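You operate a simulated robot arm through the tools that you are given. There is no shell and no other tool. Be economical: measure what you need, move in short steps, check, and stop when the job is done.

Carry out the task below with a simulated robot arm. There is one attempt and no reset: what you move stays moved.

TASK
Stack the grey tape roll from the top of the planning bench on top of the red tape roll.
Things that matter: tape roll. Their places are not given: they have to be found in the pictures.

It is judged by the outcome, as a careful person would: the job done as asked, and still so three seconds after it is handed in. It fails if anything else is knocked over, pushed out of place, dropped, spilled or broken.

THE ROBOT
A 6-joint arm with a two-finger parallel gripper, fixed in place. Base frame: the origin is at the foot of the arm, x ahead of it, y to its left, z up; the work surface is at about z = 0. Lengths are in m, angles in rad, forces in N, time in s.
With the tool pointing down near the work surface it reaches from about 0.14 to 0.58 m from the base axis. Its first joint turns from -1.152 to 1.152 rad. Payload 2.1 kg.
Tool frame: the origin (TCP) lies between the finger pads and is the grasp point; the fingertips stand 0.03 m ahead of it; z points along the fingers, y is the line along which they close. The gripper opens to 0.094 m. The fingers are 0.028 m wide and 0.01 m thick; the gripper's body (0.05 by 0.096 m) begins 0.055 m behind the TCP.
Orientation is that of the tool frame in the base frame, as a unit quaternion [x, y, z, w]. With the fingers straight down and closing along the base's y, the tool's x points along the base's -x, its y along +y and its z along -z.

THE INTERFACE
- The arm moves only by the tool step_arm. Its argument "plan" is a list of rows, each a list of 7 numbers: the turn, a rotation vector about the tool's x, y, z in rad, then the shift along the tool's x, y, z in m, then the finger opening in m, from 0 to 0.094. In form: [[wx, wy, wz, tx, ty, tz, claw], ...]. A call has 1 to 12 rows; each row is the pose to reach, as a shift and turn from the pose commanded when the call began, along the tool's axes at that moment. A row lasts 0.2 s, in which the tool goes at most 0.05 m and 0.15 rad; a call with a longer step from one row to the next is refused whole, and so is a gripper value outside its range. A pose out of reach is approached as far as the arm can. The call stops where the force on the tool passes 40 N (or 10 N more than at its start, if that is more) or the arm is blocked; 0.2 s more then pass. The fingers move at their own pace (about 0.072 m/s each) and stop on an object; they squeeze with about 42 N. The grip force told is the motor's: it shows also when the fingers shut on nothing. Time passes only in rows, and 0.2 s behind the last, so rows that repeat a pose let the fingers close. It gives the time, the measured TCP pose, the force on the tool (base axes), the opening and the grip force at its end, in the units of the frame above (readings bear some noise), and new pictures: "views" is both (left out), scene, wrist or none.
- Cameras (640 x 400 px; columns grow to the right, rows downward): "scene" is fixed at [0.0284, -0.3655, 0.4646]; the picture's right is [0.94, -0.35, 0.00], its down [-0.26, -0.71, -0.66] and it looks along [0.23, 0.61, -0.75] (base axes); focal length 214 px, centre (320, 200). "wrist" rides on the gripper at [-0.037, 0, -0.058] in the tool frame; the picture's right is [0.00, -1.00, 0.00], its down [0.97, 0.00, -0.24] and it looks along [0.24, 0.00, 0.97] (tool axes); focal length 218 px, centre (320, 200).
- probe_pixels(camera, pixels): for up to 12 pixels [column, row] of the newest picture of that camera ("zoom" is the newest enlarged one), the place [x, y, z] in the base frame of the surface seen there, good to about 0.002 m. No time passes.
- zoom(camera, box): a new picture of the part [left, top, right, bottom] of that camera's present view, enlarged. No time passes.
- hand_in(): hands the job in; it is judged then, once.

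Work in short steps. Measure before you move; look again where a grasp or a placing could have gone wrong, and mend it. You have 60 turns and 120 pictures in all, the two below and enlarged ones among them. Open the gripper and draw the arm clear of the work before you hand the job in, unless the task says otherwise; then end with one line.

The tools are called after ">>>" as a command line: name --pt "numbers of a row" for each row, then --argument value for the rest, lists and objects as JSON in quotes. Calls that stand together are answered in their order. step_arm: Moves the arm, as the interface text tells. Its arguments: {"type":"object","properties":{"plan":{"type":"array"},"views":{"type":"string","enum":["both","scene","wrist","none"]}},"required":["plan"]} The other tools are called the same way: probe_pixels (camera, pixels) gives the place of the surface under pixels of a picture; zoom (camera, box) takes an enlarged picture of a part of a camera's view; hand_in () hands the job in.

At the start:

```text
time: 0.0
tcp_pos: [0.2602, 0.0497, 0.2643]
orientation: [0.0, 1.0, 0.0, 0.0]
wrist_force: [0.3, -1.0, 0.8]
grip_width: 0.0938
gripper_force: 0.0
```

scene: 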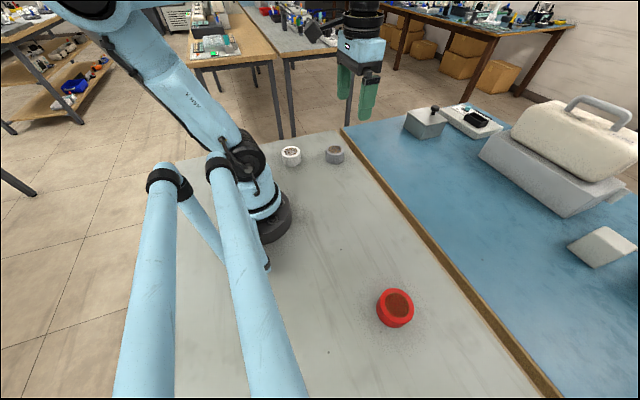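
wrist: 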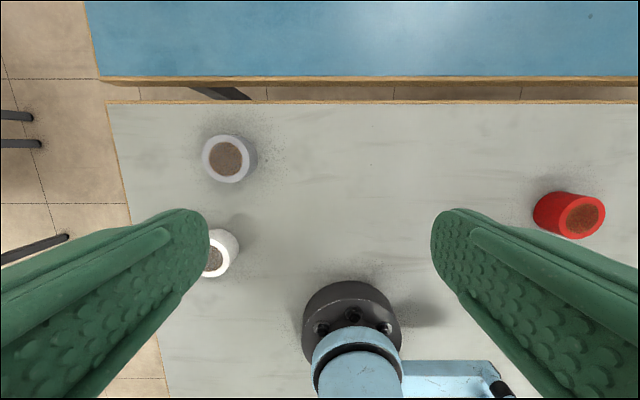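

The grey roll seems to be at scene (335,154), a white one at (291,155), and the red one at (396,307). I'll enlarge these and probe them.

>>> zoom --camera "scene" --box '[260, 120, 380, 195]'

>>> probe_pixels --camera "scene" --pixels '[[335, 149], [327, 151], [343, 151], [335, 160], [291, 151], [397, 301], [380, 300], [412, 300], [395, 290], [398, 318], [360, 250], [430, 120]]'

>>> probe_pixels --camera "wrist" --pixels '[[226, 158], [205, 158], [246, 158], [226, 139], [226, 180], [580, 219], [562, 217], [602, 217], [582, 200], [582, 236], [213, 257], [233, 255]]'

>>> zoom --camera "wrist" --box '[500, 150, 640, 260]'

```text
5.33 times, centred on (320, 158) of scene
```

zoom: 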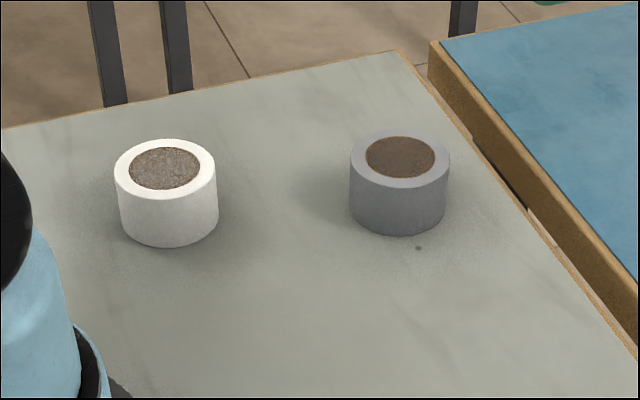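

```text
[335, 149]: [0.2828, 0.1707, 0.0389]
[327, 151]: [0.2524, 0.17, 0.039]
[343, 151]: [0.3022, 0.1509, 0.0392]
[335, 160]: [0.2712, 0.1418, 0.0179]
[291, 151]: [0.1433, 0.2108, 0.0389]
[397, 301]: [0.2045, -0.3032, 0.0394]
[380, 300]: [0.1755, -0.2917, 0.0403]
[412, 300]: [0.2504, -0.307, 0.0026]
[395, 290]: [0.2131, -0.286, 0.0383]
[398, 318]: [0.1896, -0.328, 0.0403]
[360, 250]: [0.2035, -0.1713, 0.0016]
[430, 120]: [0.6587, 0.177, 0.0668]
```

```text
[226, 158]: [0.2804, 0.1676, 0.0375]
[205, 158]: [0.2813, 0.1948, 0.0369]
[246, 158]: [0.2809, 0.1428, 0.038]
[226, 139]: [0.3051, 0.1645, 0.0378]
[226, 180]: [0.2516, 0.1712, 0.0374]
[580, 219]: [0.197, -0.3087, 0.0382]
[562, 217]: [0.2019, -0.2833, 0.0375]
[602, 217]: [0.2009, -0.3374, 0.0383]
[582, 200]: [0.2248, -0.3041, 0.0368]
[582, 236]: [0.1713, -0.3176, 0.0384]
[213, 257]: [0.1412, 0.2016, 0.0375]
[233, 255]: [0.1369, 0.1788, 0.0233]
```

```text
3.64 times, centred on (570, 205) of wrist
```

zoom: 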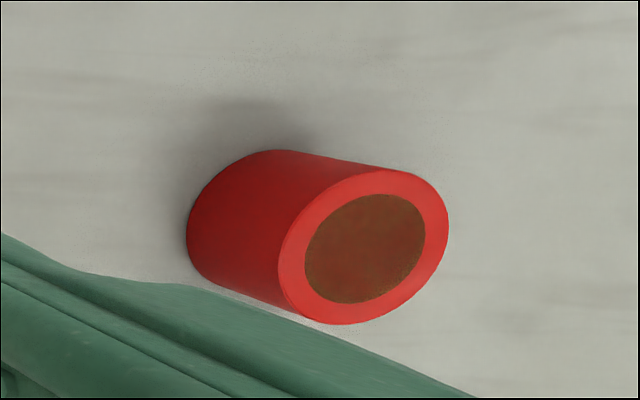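

Both rolls are about 0.06 m across and 0.038 m high. The grey one is centred near (0.279, 0.168) and the red one near (0.199, -0.308). I'll move above the grey roll first.

>>> step_arm --pt "0 0 0 -0.006 0.04 0 0.094" --pt "0 0 0 -0.012 0.08 0 0.094" --pt "0 0 0 -0.019 0.118 0.01 0.094" --pt "0 0 0 -0.019 0.118 0.055 0.094" --pt "0 0 0 -0.019 0.118 0.1 0.094" --pt "0 0 0 -0.019 0.118 0.13 0.094" --pt "0 0 0 -0.019 0.118 0.13 0.094"

```text
time: 1.6
tcp_pos: [0.277, 0.1687, 0.1327]
orientation: [0.0, 1.0, 0.0, 0.0]
wrist_force: [0.3, 0.5, 0.0]
grip_width: 0.094
gripper_force: 0.1
```

scene: 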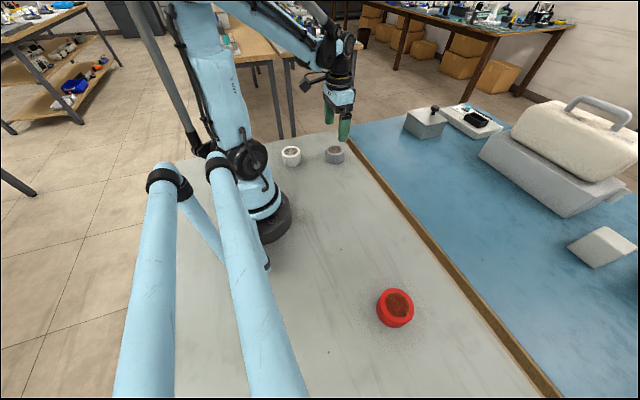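
wrist: 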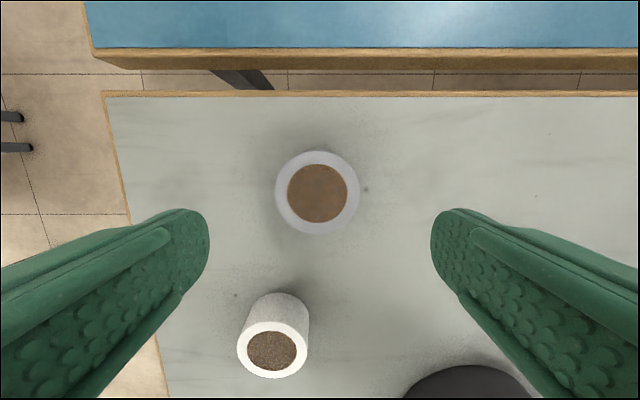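

>>> probe_pixels --camera "wrist" --pixels '[[279, 193], [355, 193], [317, 155], [317, 230], [317, 193]]'

```text
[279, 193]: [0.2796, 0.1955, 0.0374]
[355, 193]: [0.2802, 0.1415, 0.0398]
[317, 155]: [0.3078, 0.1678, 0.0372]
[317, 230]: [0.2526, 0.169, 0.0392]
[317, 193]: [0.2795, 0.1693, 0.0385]
```

The grey roll's centre is (0.280, 0.1685), which lines up well. I'll descend to z≈0.044 and close the gripper.

>>> step_arm --pt "0 0 0 -0.002 0 0.04 0.094" --pt "0 0 0 -0.002 0 0.07 0.094" --pt "0 0 0 -0.002 0 0.089 0.094" --pt "0 0 0 -0.002 0 0.089 0.094" --pt "0 0 0 -0.002 0 0.089 0.05" --pt "0 0 0 -0.002 0 0.089 0.05" --pt "0 0 0 -0.002 0 0.089 0.045" --pt "0 0 0 -0.002 0 0.089 0.045"

```text
time: 3.4
tcp_pos: [0.2811, 0.1675, 0.0429]
orientation: [-0.001, 1.0, 0.0, 0.0]
wrist_force: [-0.5, 0.3, -0.5]
grip_width: 0.0606
gripper_force: 42.4
```

scene: 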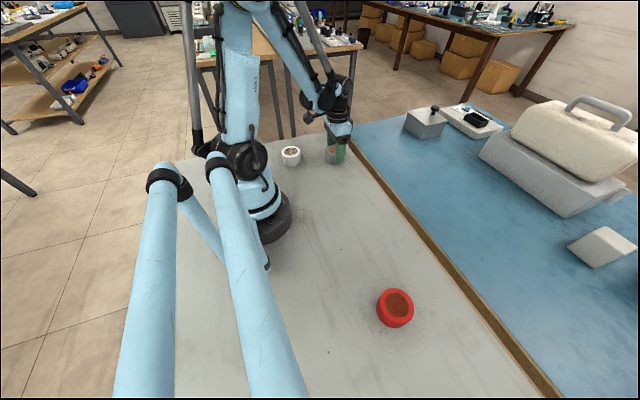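
wrist: 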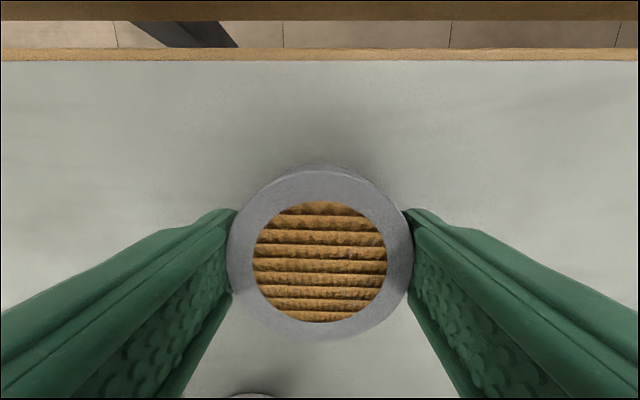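

The roll is held at width 0.0606. I'll lift it and carry it towards the red roll.

>>> step_arm --pt "0 0 0 0 0 -0.03 0.045" --pt "0 0 0 0 0 -0.07 0.045" --pt "0 0 0 0 0 -0.11 0.045" --pt "0 0 0 0 0 -0.13 0.045" --pt "0 0 0 0 -0.04 -0.13 0.045" --pt "0 0 0 0 -0.08 -0.13 0.045" --pt "0 0 0 0 -0.12 -0.13 0.045" --pt "0 0 0 0 -0.16 -0.13 0.045" --pt "0 0 0 0 -0.2 -0.13 0.045" --pt "0 0 0 0 -0.22 -0.13 0.045"

>>> step_arm --pt "0 0 0 0.006 -0.03 0 0.045" --pt "0 0 0 0.018 -0.07 0 0.045" --pt "0 0 0 0.03 -0.11 0 0.045" --pt "0 0 0 0.042 -0.15 0 0.045" --pt "0 0 0 0.054 -0.19 0 0.045" --pt "0 0 0 0.068 -0.23 0 0.045" --pt "0 0 0 0.08 -0.256 0 0.045" --pt "0 0 0 0.08 -0.256 0 0.045"

```text
time: 5.6
tcp_pos: [0.2804, -0.0537, 0.1752]
orientation: [0.0, 1.0, 0.0, 0.0]
wrist_force: [-1.0, -0.2, -0.9]
grip_width: 0.0606
gripper_force: 41.2
```

scene: 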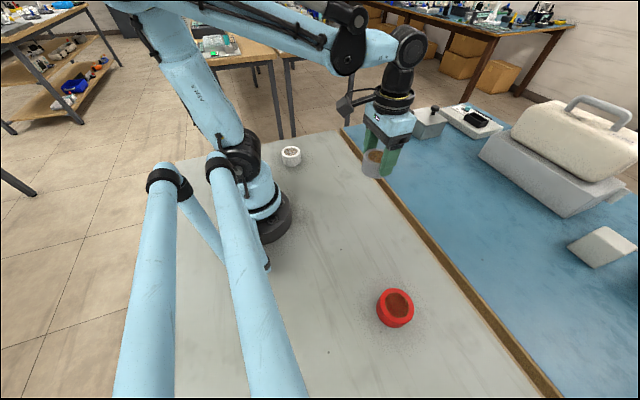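
wrist: 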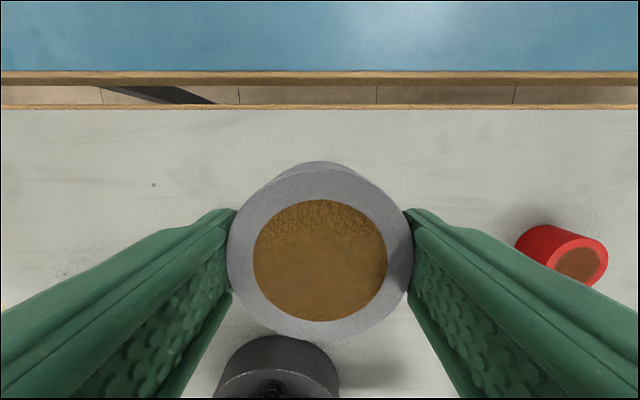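

```text
time: 7.4
tcp_pos: [0.2006, -0.3103, 0.1739]
orientation: [0.0, 1.0, -0.001, 0.0]
wrist_force: [0.4, 0.1, -0.6]
grip_width: 0.0602
gripper_force: 41.9
```

scene: 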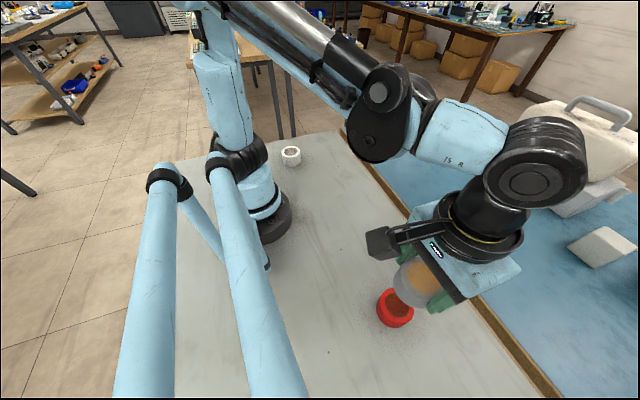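
wrist: 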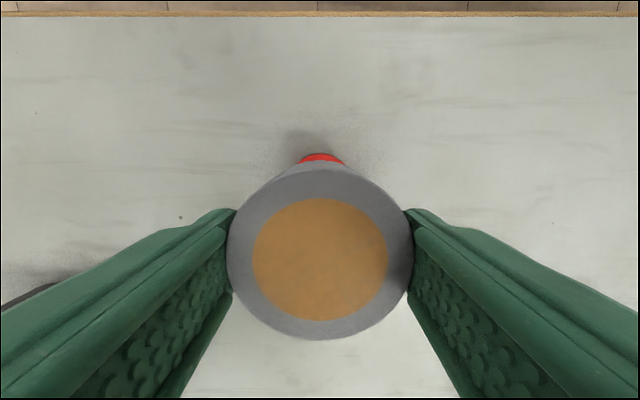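

The red roll shows centred under the held one, at wrist column ~321. I'll lower partway, then measure the alignment.

>>> step_arm --pt "0 0 0 0 0 0.03 0.045" --pt "0 0 0 0 0 0.06 0.045" --pt "0 0 0 0 0 0.075 0.045" --pt "0 0 0 0 0 0.075 0.045"

>>> zoom --camera "scene" --box '[330, 240, 490, 340]'

>>> zoom --camera "wrist" --box '[240, 110, 400, 210]'

```text
time: 8.4
tcp_pos: [0.1999, -0.307, 0.1013]
orientation: [0.0, 1.0, -0.001, -0.001]
wrist_force: [-0.5, -0.2, -0.8]
grip_width: 0.06
gripper_force: 42.2
```

scene: 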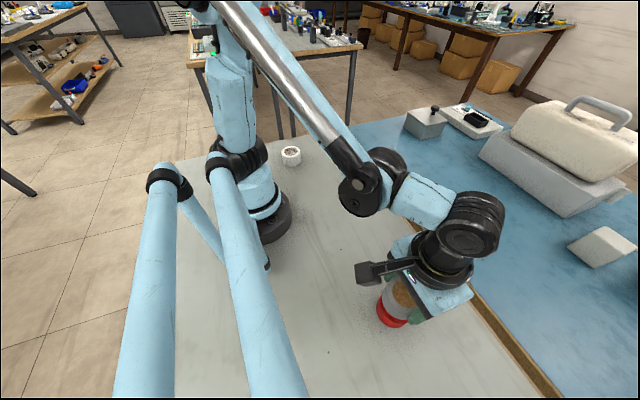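
wrist: 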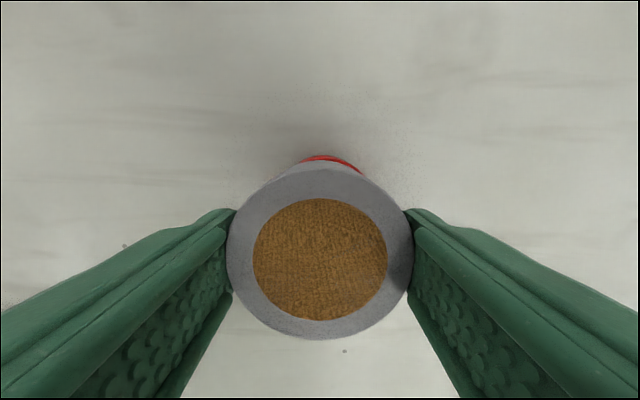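

```text
4.00 times, centred on (410, 290) of scene
```

zoom: 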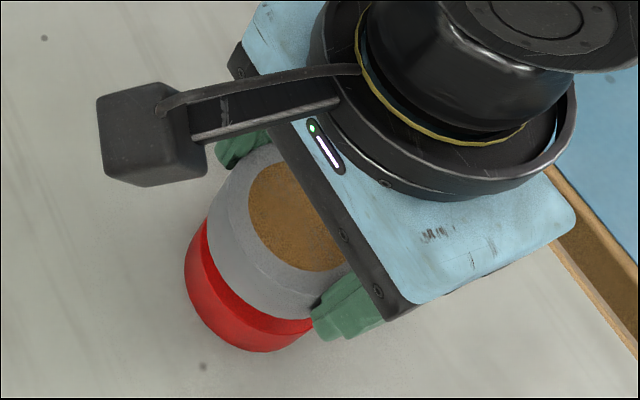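

```text
4.00 times, centred on (320, 160) of wrist
```

zoom: 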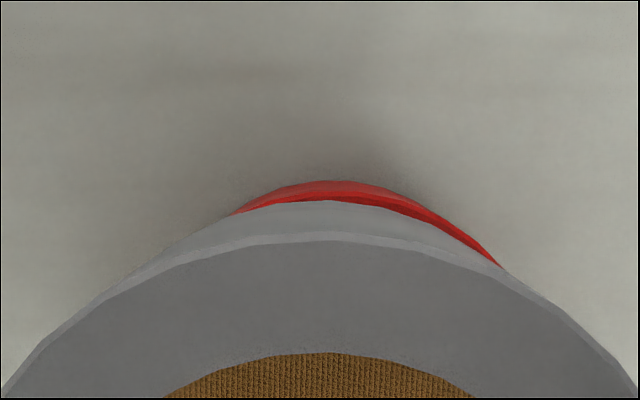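

The red roll shows a little to the right in the wrist view, which is -y. I'll probe points on its wall and base edge to find its exact centre.

>>> probe_pixels --camera "wrist" --pixels '[[305, 160], [312, 157.5], [321, 156.5], [332, 157.5], [345, 161.5], [357, 168], [362, 173], [322, 159], [345, 163.5]]'

>>> probe_pixels --camera "scene" --pixels '[[378, 306], [380, 311], [385, 318], [392, 323], [400, 324], [405, 321], [380, 303], [387, 312], [396, 317], [404, 318.5]]'

```text
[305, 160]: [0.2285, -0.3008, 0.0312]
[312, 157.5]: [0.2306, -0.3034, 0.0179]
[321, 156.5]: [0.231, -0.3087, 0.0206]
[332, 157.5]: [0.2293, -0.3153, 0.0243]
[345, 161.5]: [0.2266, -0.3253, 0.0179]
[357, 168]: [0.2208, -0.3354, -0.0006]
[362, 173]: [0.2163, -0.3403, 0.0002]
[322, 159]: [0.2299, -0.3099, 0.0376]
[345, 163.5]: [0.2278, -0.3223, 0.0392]
```

```text
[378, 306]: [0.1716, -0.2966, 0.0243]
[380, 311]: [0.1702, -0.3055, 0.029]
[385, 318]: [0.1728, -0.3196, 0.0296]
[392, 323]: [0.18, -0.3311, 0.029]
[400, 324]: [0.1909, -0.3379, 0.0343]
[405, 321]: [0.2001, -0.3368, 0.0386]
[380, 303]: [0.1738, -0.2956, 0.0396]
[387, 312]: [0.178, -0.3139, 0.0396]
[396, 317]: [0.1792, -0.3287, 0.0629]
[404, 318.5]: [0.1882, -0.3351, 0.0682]
```

A circle fit puts the red centre at (0.2005, -0.309), about 1 mm from the held roll. I'll lower until it just touches.

>>> step_arm --pt "0 0 0 0 -0.001 0.006 0.045" --pt "0 0 0 0 -0.001 0.011 0.045" --pt "0 0 0 0 -0.001 0.014 0.045" --pt "0 0 0 0 -0.001 0.016 0.045" --pt "0 0 0 0 -0.001 0.016 0.045"

>>> zoom --camera "scene" --box '[330, 240, 490, 340]'

```text
time: 9.6
tcp_pos: [0.201, -0.3092, 0.0845]
orientation: [0.0, 1.0, 0.0, 0.0]
wrist_force: [-0.9, 0.0, -0.2]
grip_width: 0.0603
gripper_force: 41.8
```

scene: 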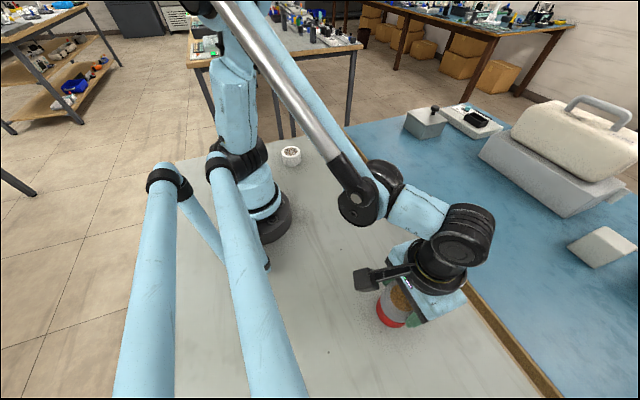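
wrist: 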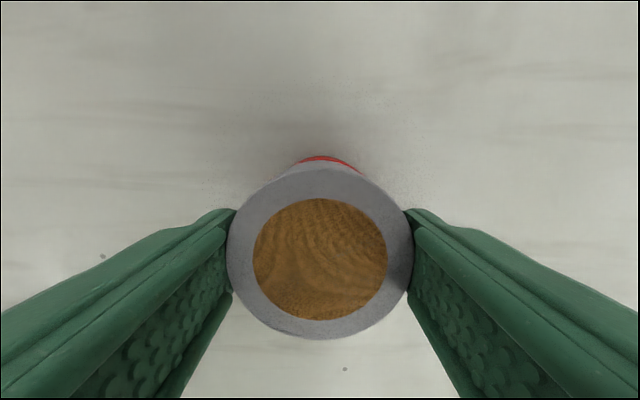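

```text
4.00 times, centred on (410, 290) of scene
```

zoom: 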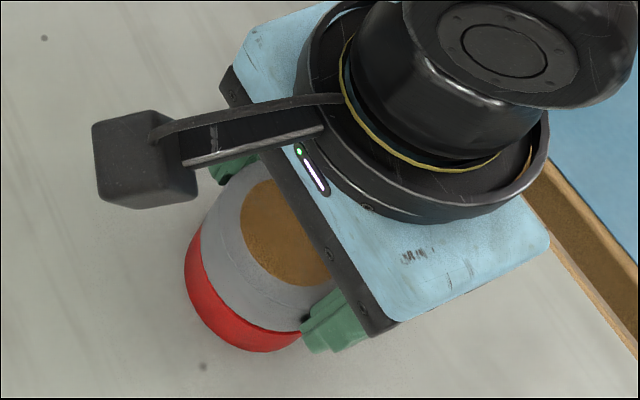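

There's no contact force yet, so I'll lower another ~1 mm.

>>> step_arm --pt "0 0 0 0 0 0.0005 0.045" --pt "0 0 0 0 0 0.001 0.045" --views "none"

```text
time: 10.2
tcp_pos: [0.2007, -0.3096, 0.0831]
orientation: [0.0, 1.0, 0.0, 0.0]
wrist_force: [-0.1, 0.7, -0.6]
grip_width: 0.0602
gripper_force: 41.7
```

>>> step_arm --pt "0 0 0 0 0 0.0005 0.045" --pt "0 0 0 0 0 0.001 0.045" --views "none"

```text
time: 10.8
tcp_pos: [0.2003, -0.3095, 0.0816]
orientation: [0.0, 1.0, -0.001, 0.0]
wrist_force: [-1.3, -1.7, 2.1]
grip_width: 0.0603
gripper_force: 42.4
```

The z force is now 2.1 N, so the roll is touching. I'll open gently and rise.

>>> step_arm --pt "0 0 0 0 0 0 0.064" --pt "0 0 0 0 0 0 0.07" --pt "0 0 0 0 0 0 0.085" --pt "0 0 0 0 0 0 0.09" --pt "0 0 0 0 0 -0.02 0.09" --pt "0 0 0 0 0 -0.05 0.09" --pt "0 0 0 0 0 -0.09 0.09" --pt "0 0 0 0 0 -0.12 0.09" --pt "0 0 0 0 0 -0.12 0.09"

```text
time: 12.8
tcp_pos: [0.1991, -0.3082, 0.2009]
orientation: [0.0, 1.0, -0.001, -0.001]
wrist_force: [1.0, -0.1, 0.7]
grip_width: 0.0899
gripper_force: 0.1
```

scene: 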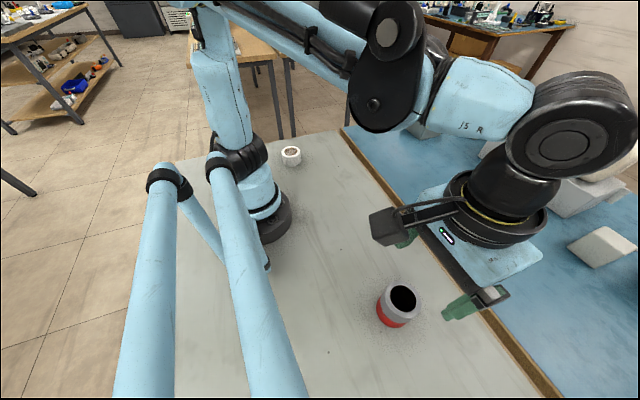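
wrist: 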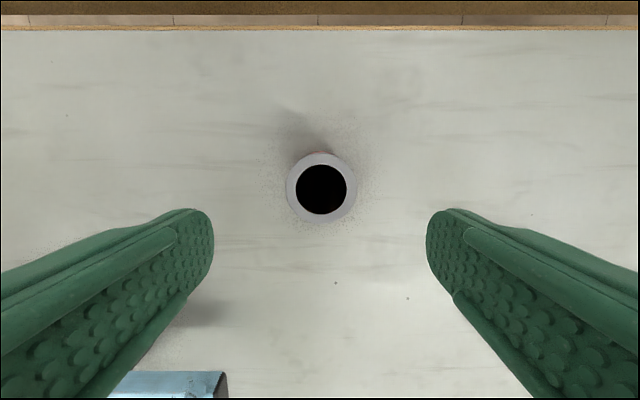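

The grey roll is sitting on the red one. I'll draw the arm away and check it from the scene camera.

>>> step_arm --pt "0 0 0 -0.01 0.04 0 0.09" --pt "0 0 0 -0.02 0.085 0 0.09" --pt "0 0 0 -0.03 0.13 0 0.09" --pt "0 0 0 -0.04 0.175 0 0.09" --pt "0 0 0 -0.05 0.22 0 0.09" --pt "0 0 0 -0.06 0.26 0 0.09" --pt "0 0 0 -0.06 0.3 0 0.09" --pt "0 0 0 -0.06 0.3 0 0.09" --views "scene"

>>> zoom --camera "scene" --box '[340, 260, 460, 335]'

```text
time: 14.6
tcp_pos: [0.2576, -0.0117, 0.202]
orientation: [0.0, 1.0, 0.0, 0.0]
wrist_force: [-0.2, 0.0, 0.1]
grip_width: 0.09
gripper_force: 0.1
```

scene: 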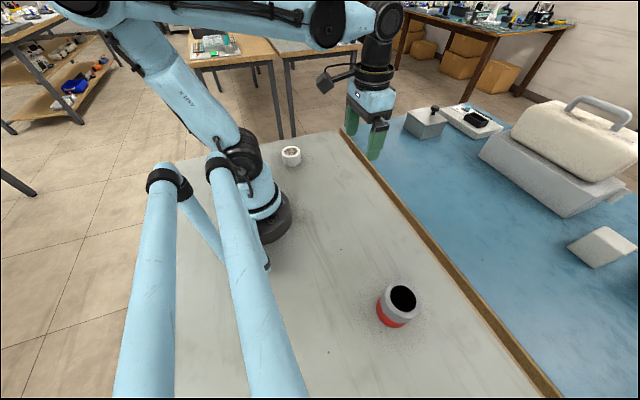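

```text
5.33 times, centred on (400, 298) of scene
```

zoom: 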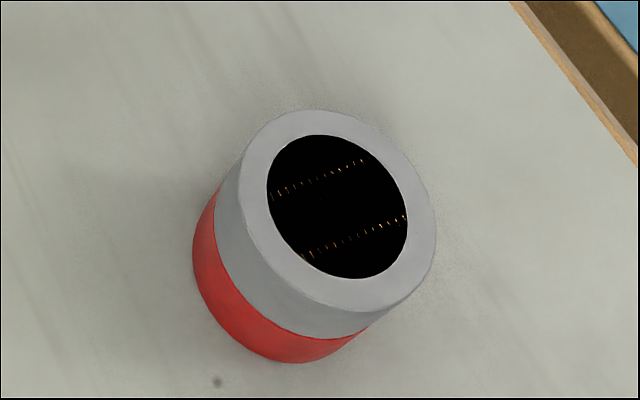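

The stack is aligned and stable, and the arm is clear, so I'm handing it in.

>>> hand_in

```text
The job is handed in.
```

The grey tape roll is stacked on the red one, lined up to about 1 mm; nothing else was moved, and the job is handed in with the gripper open and the arm clear.
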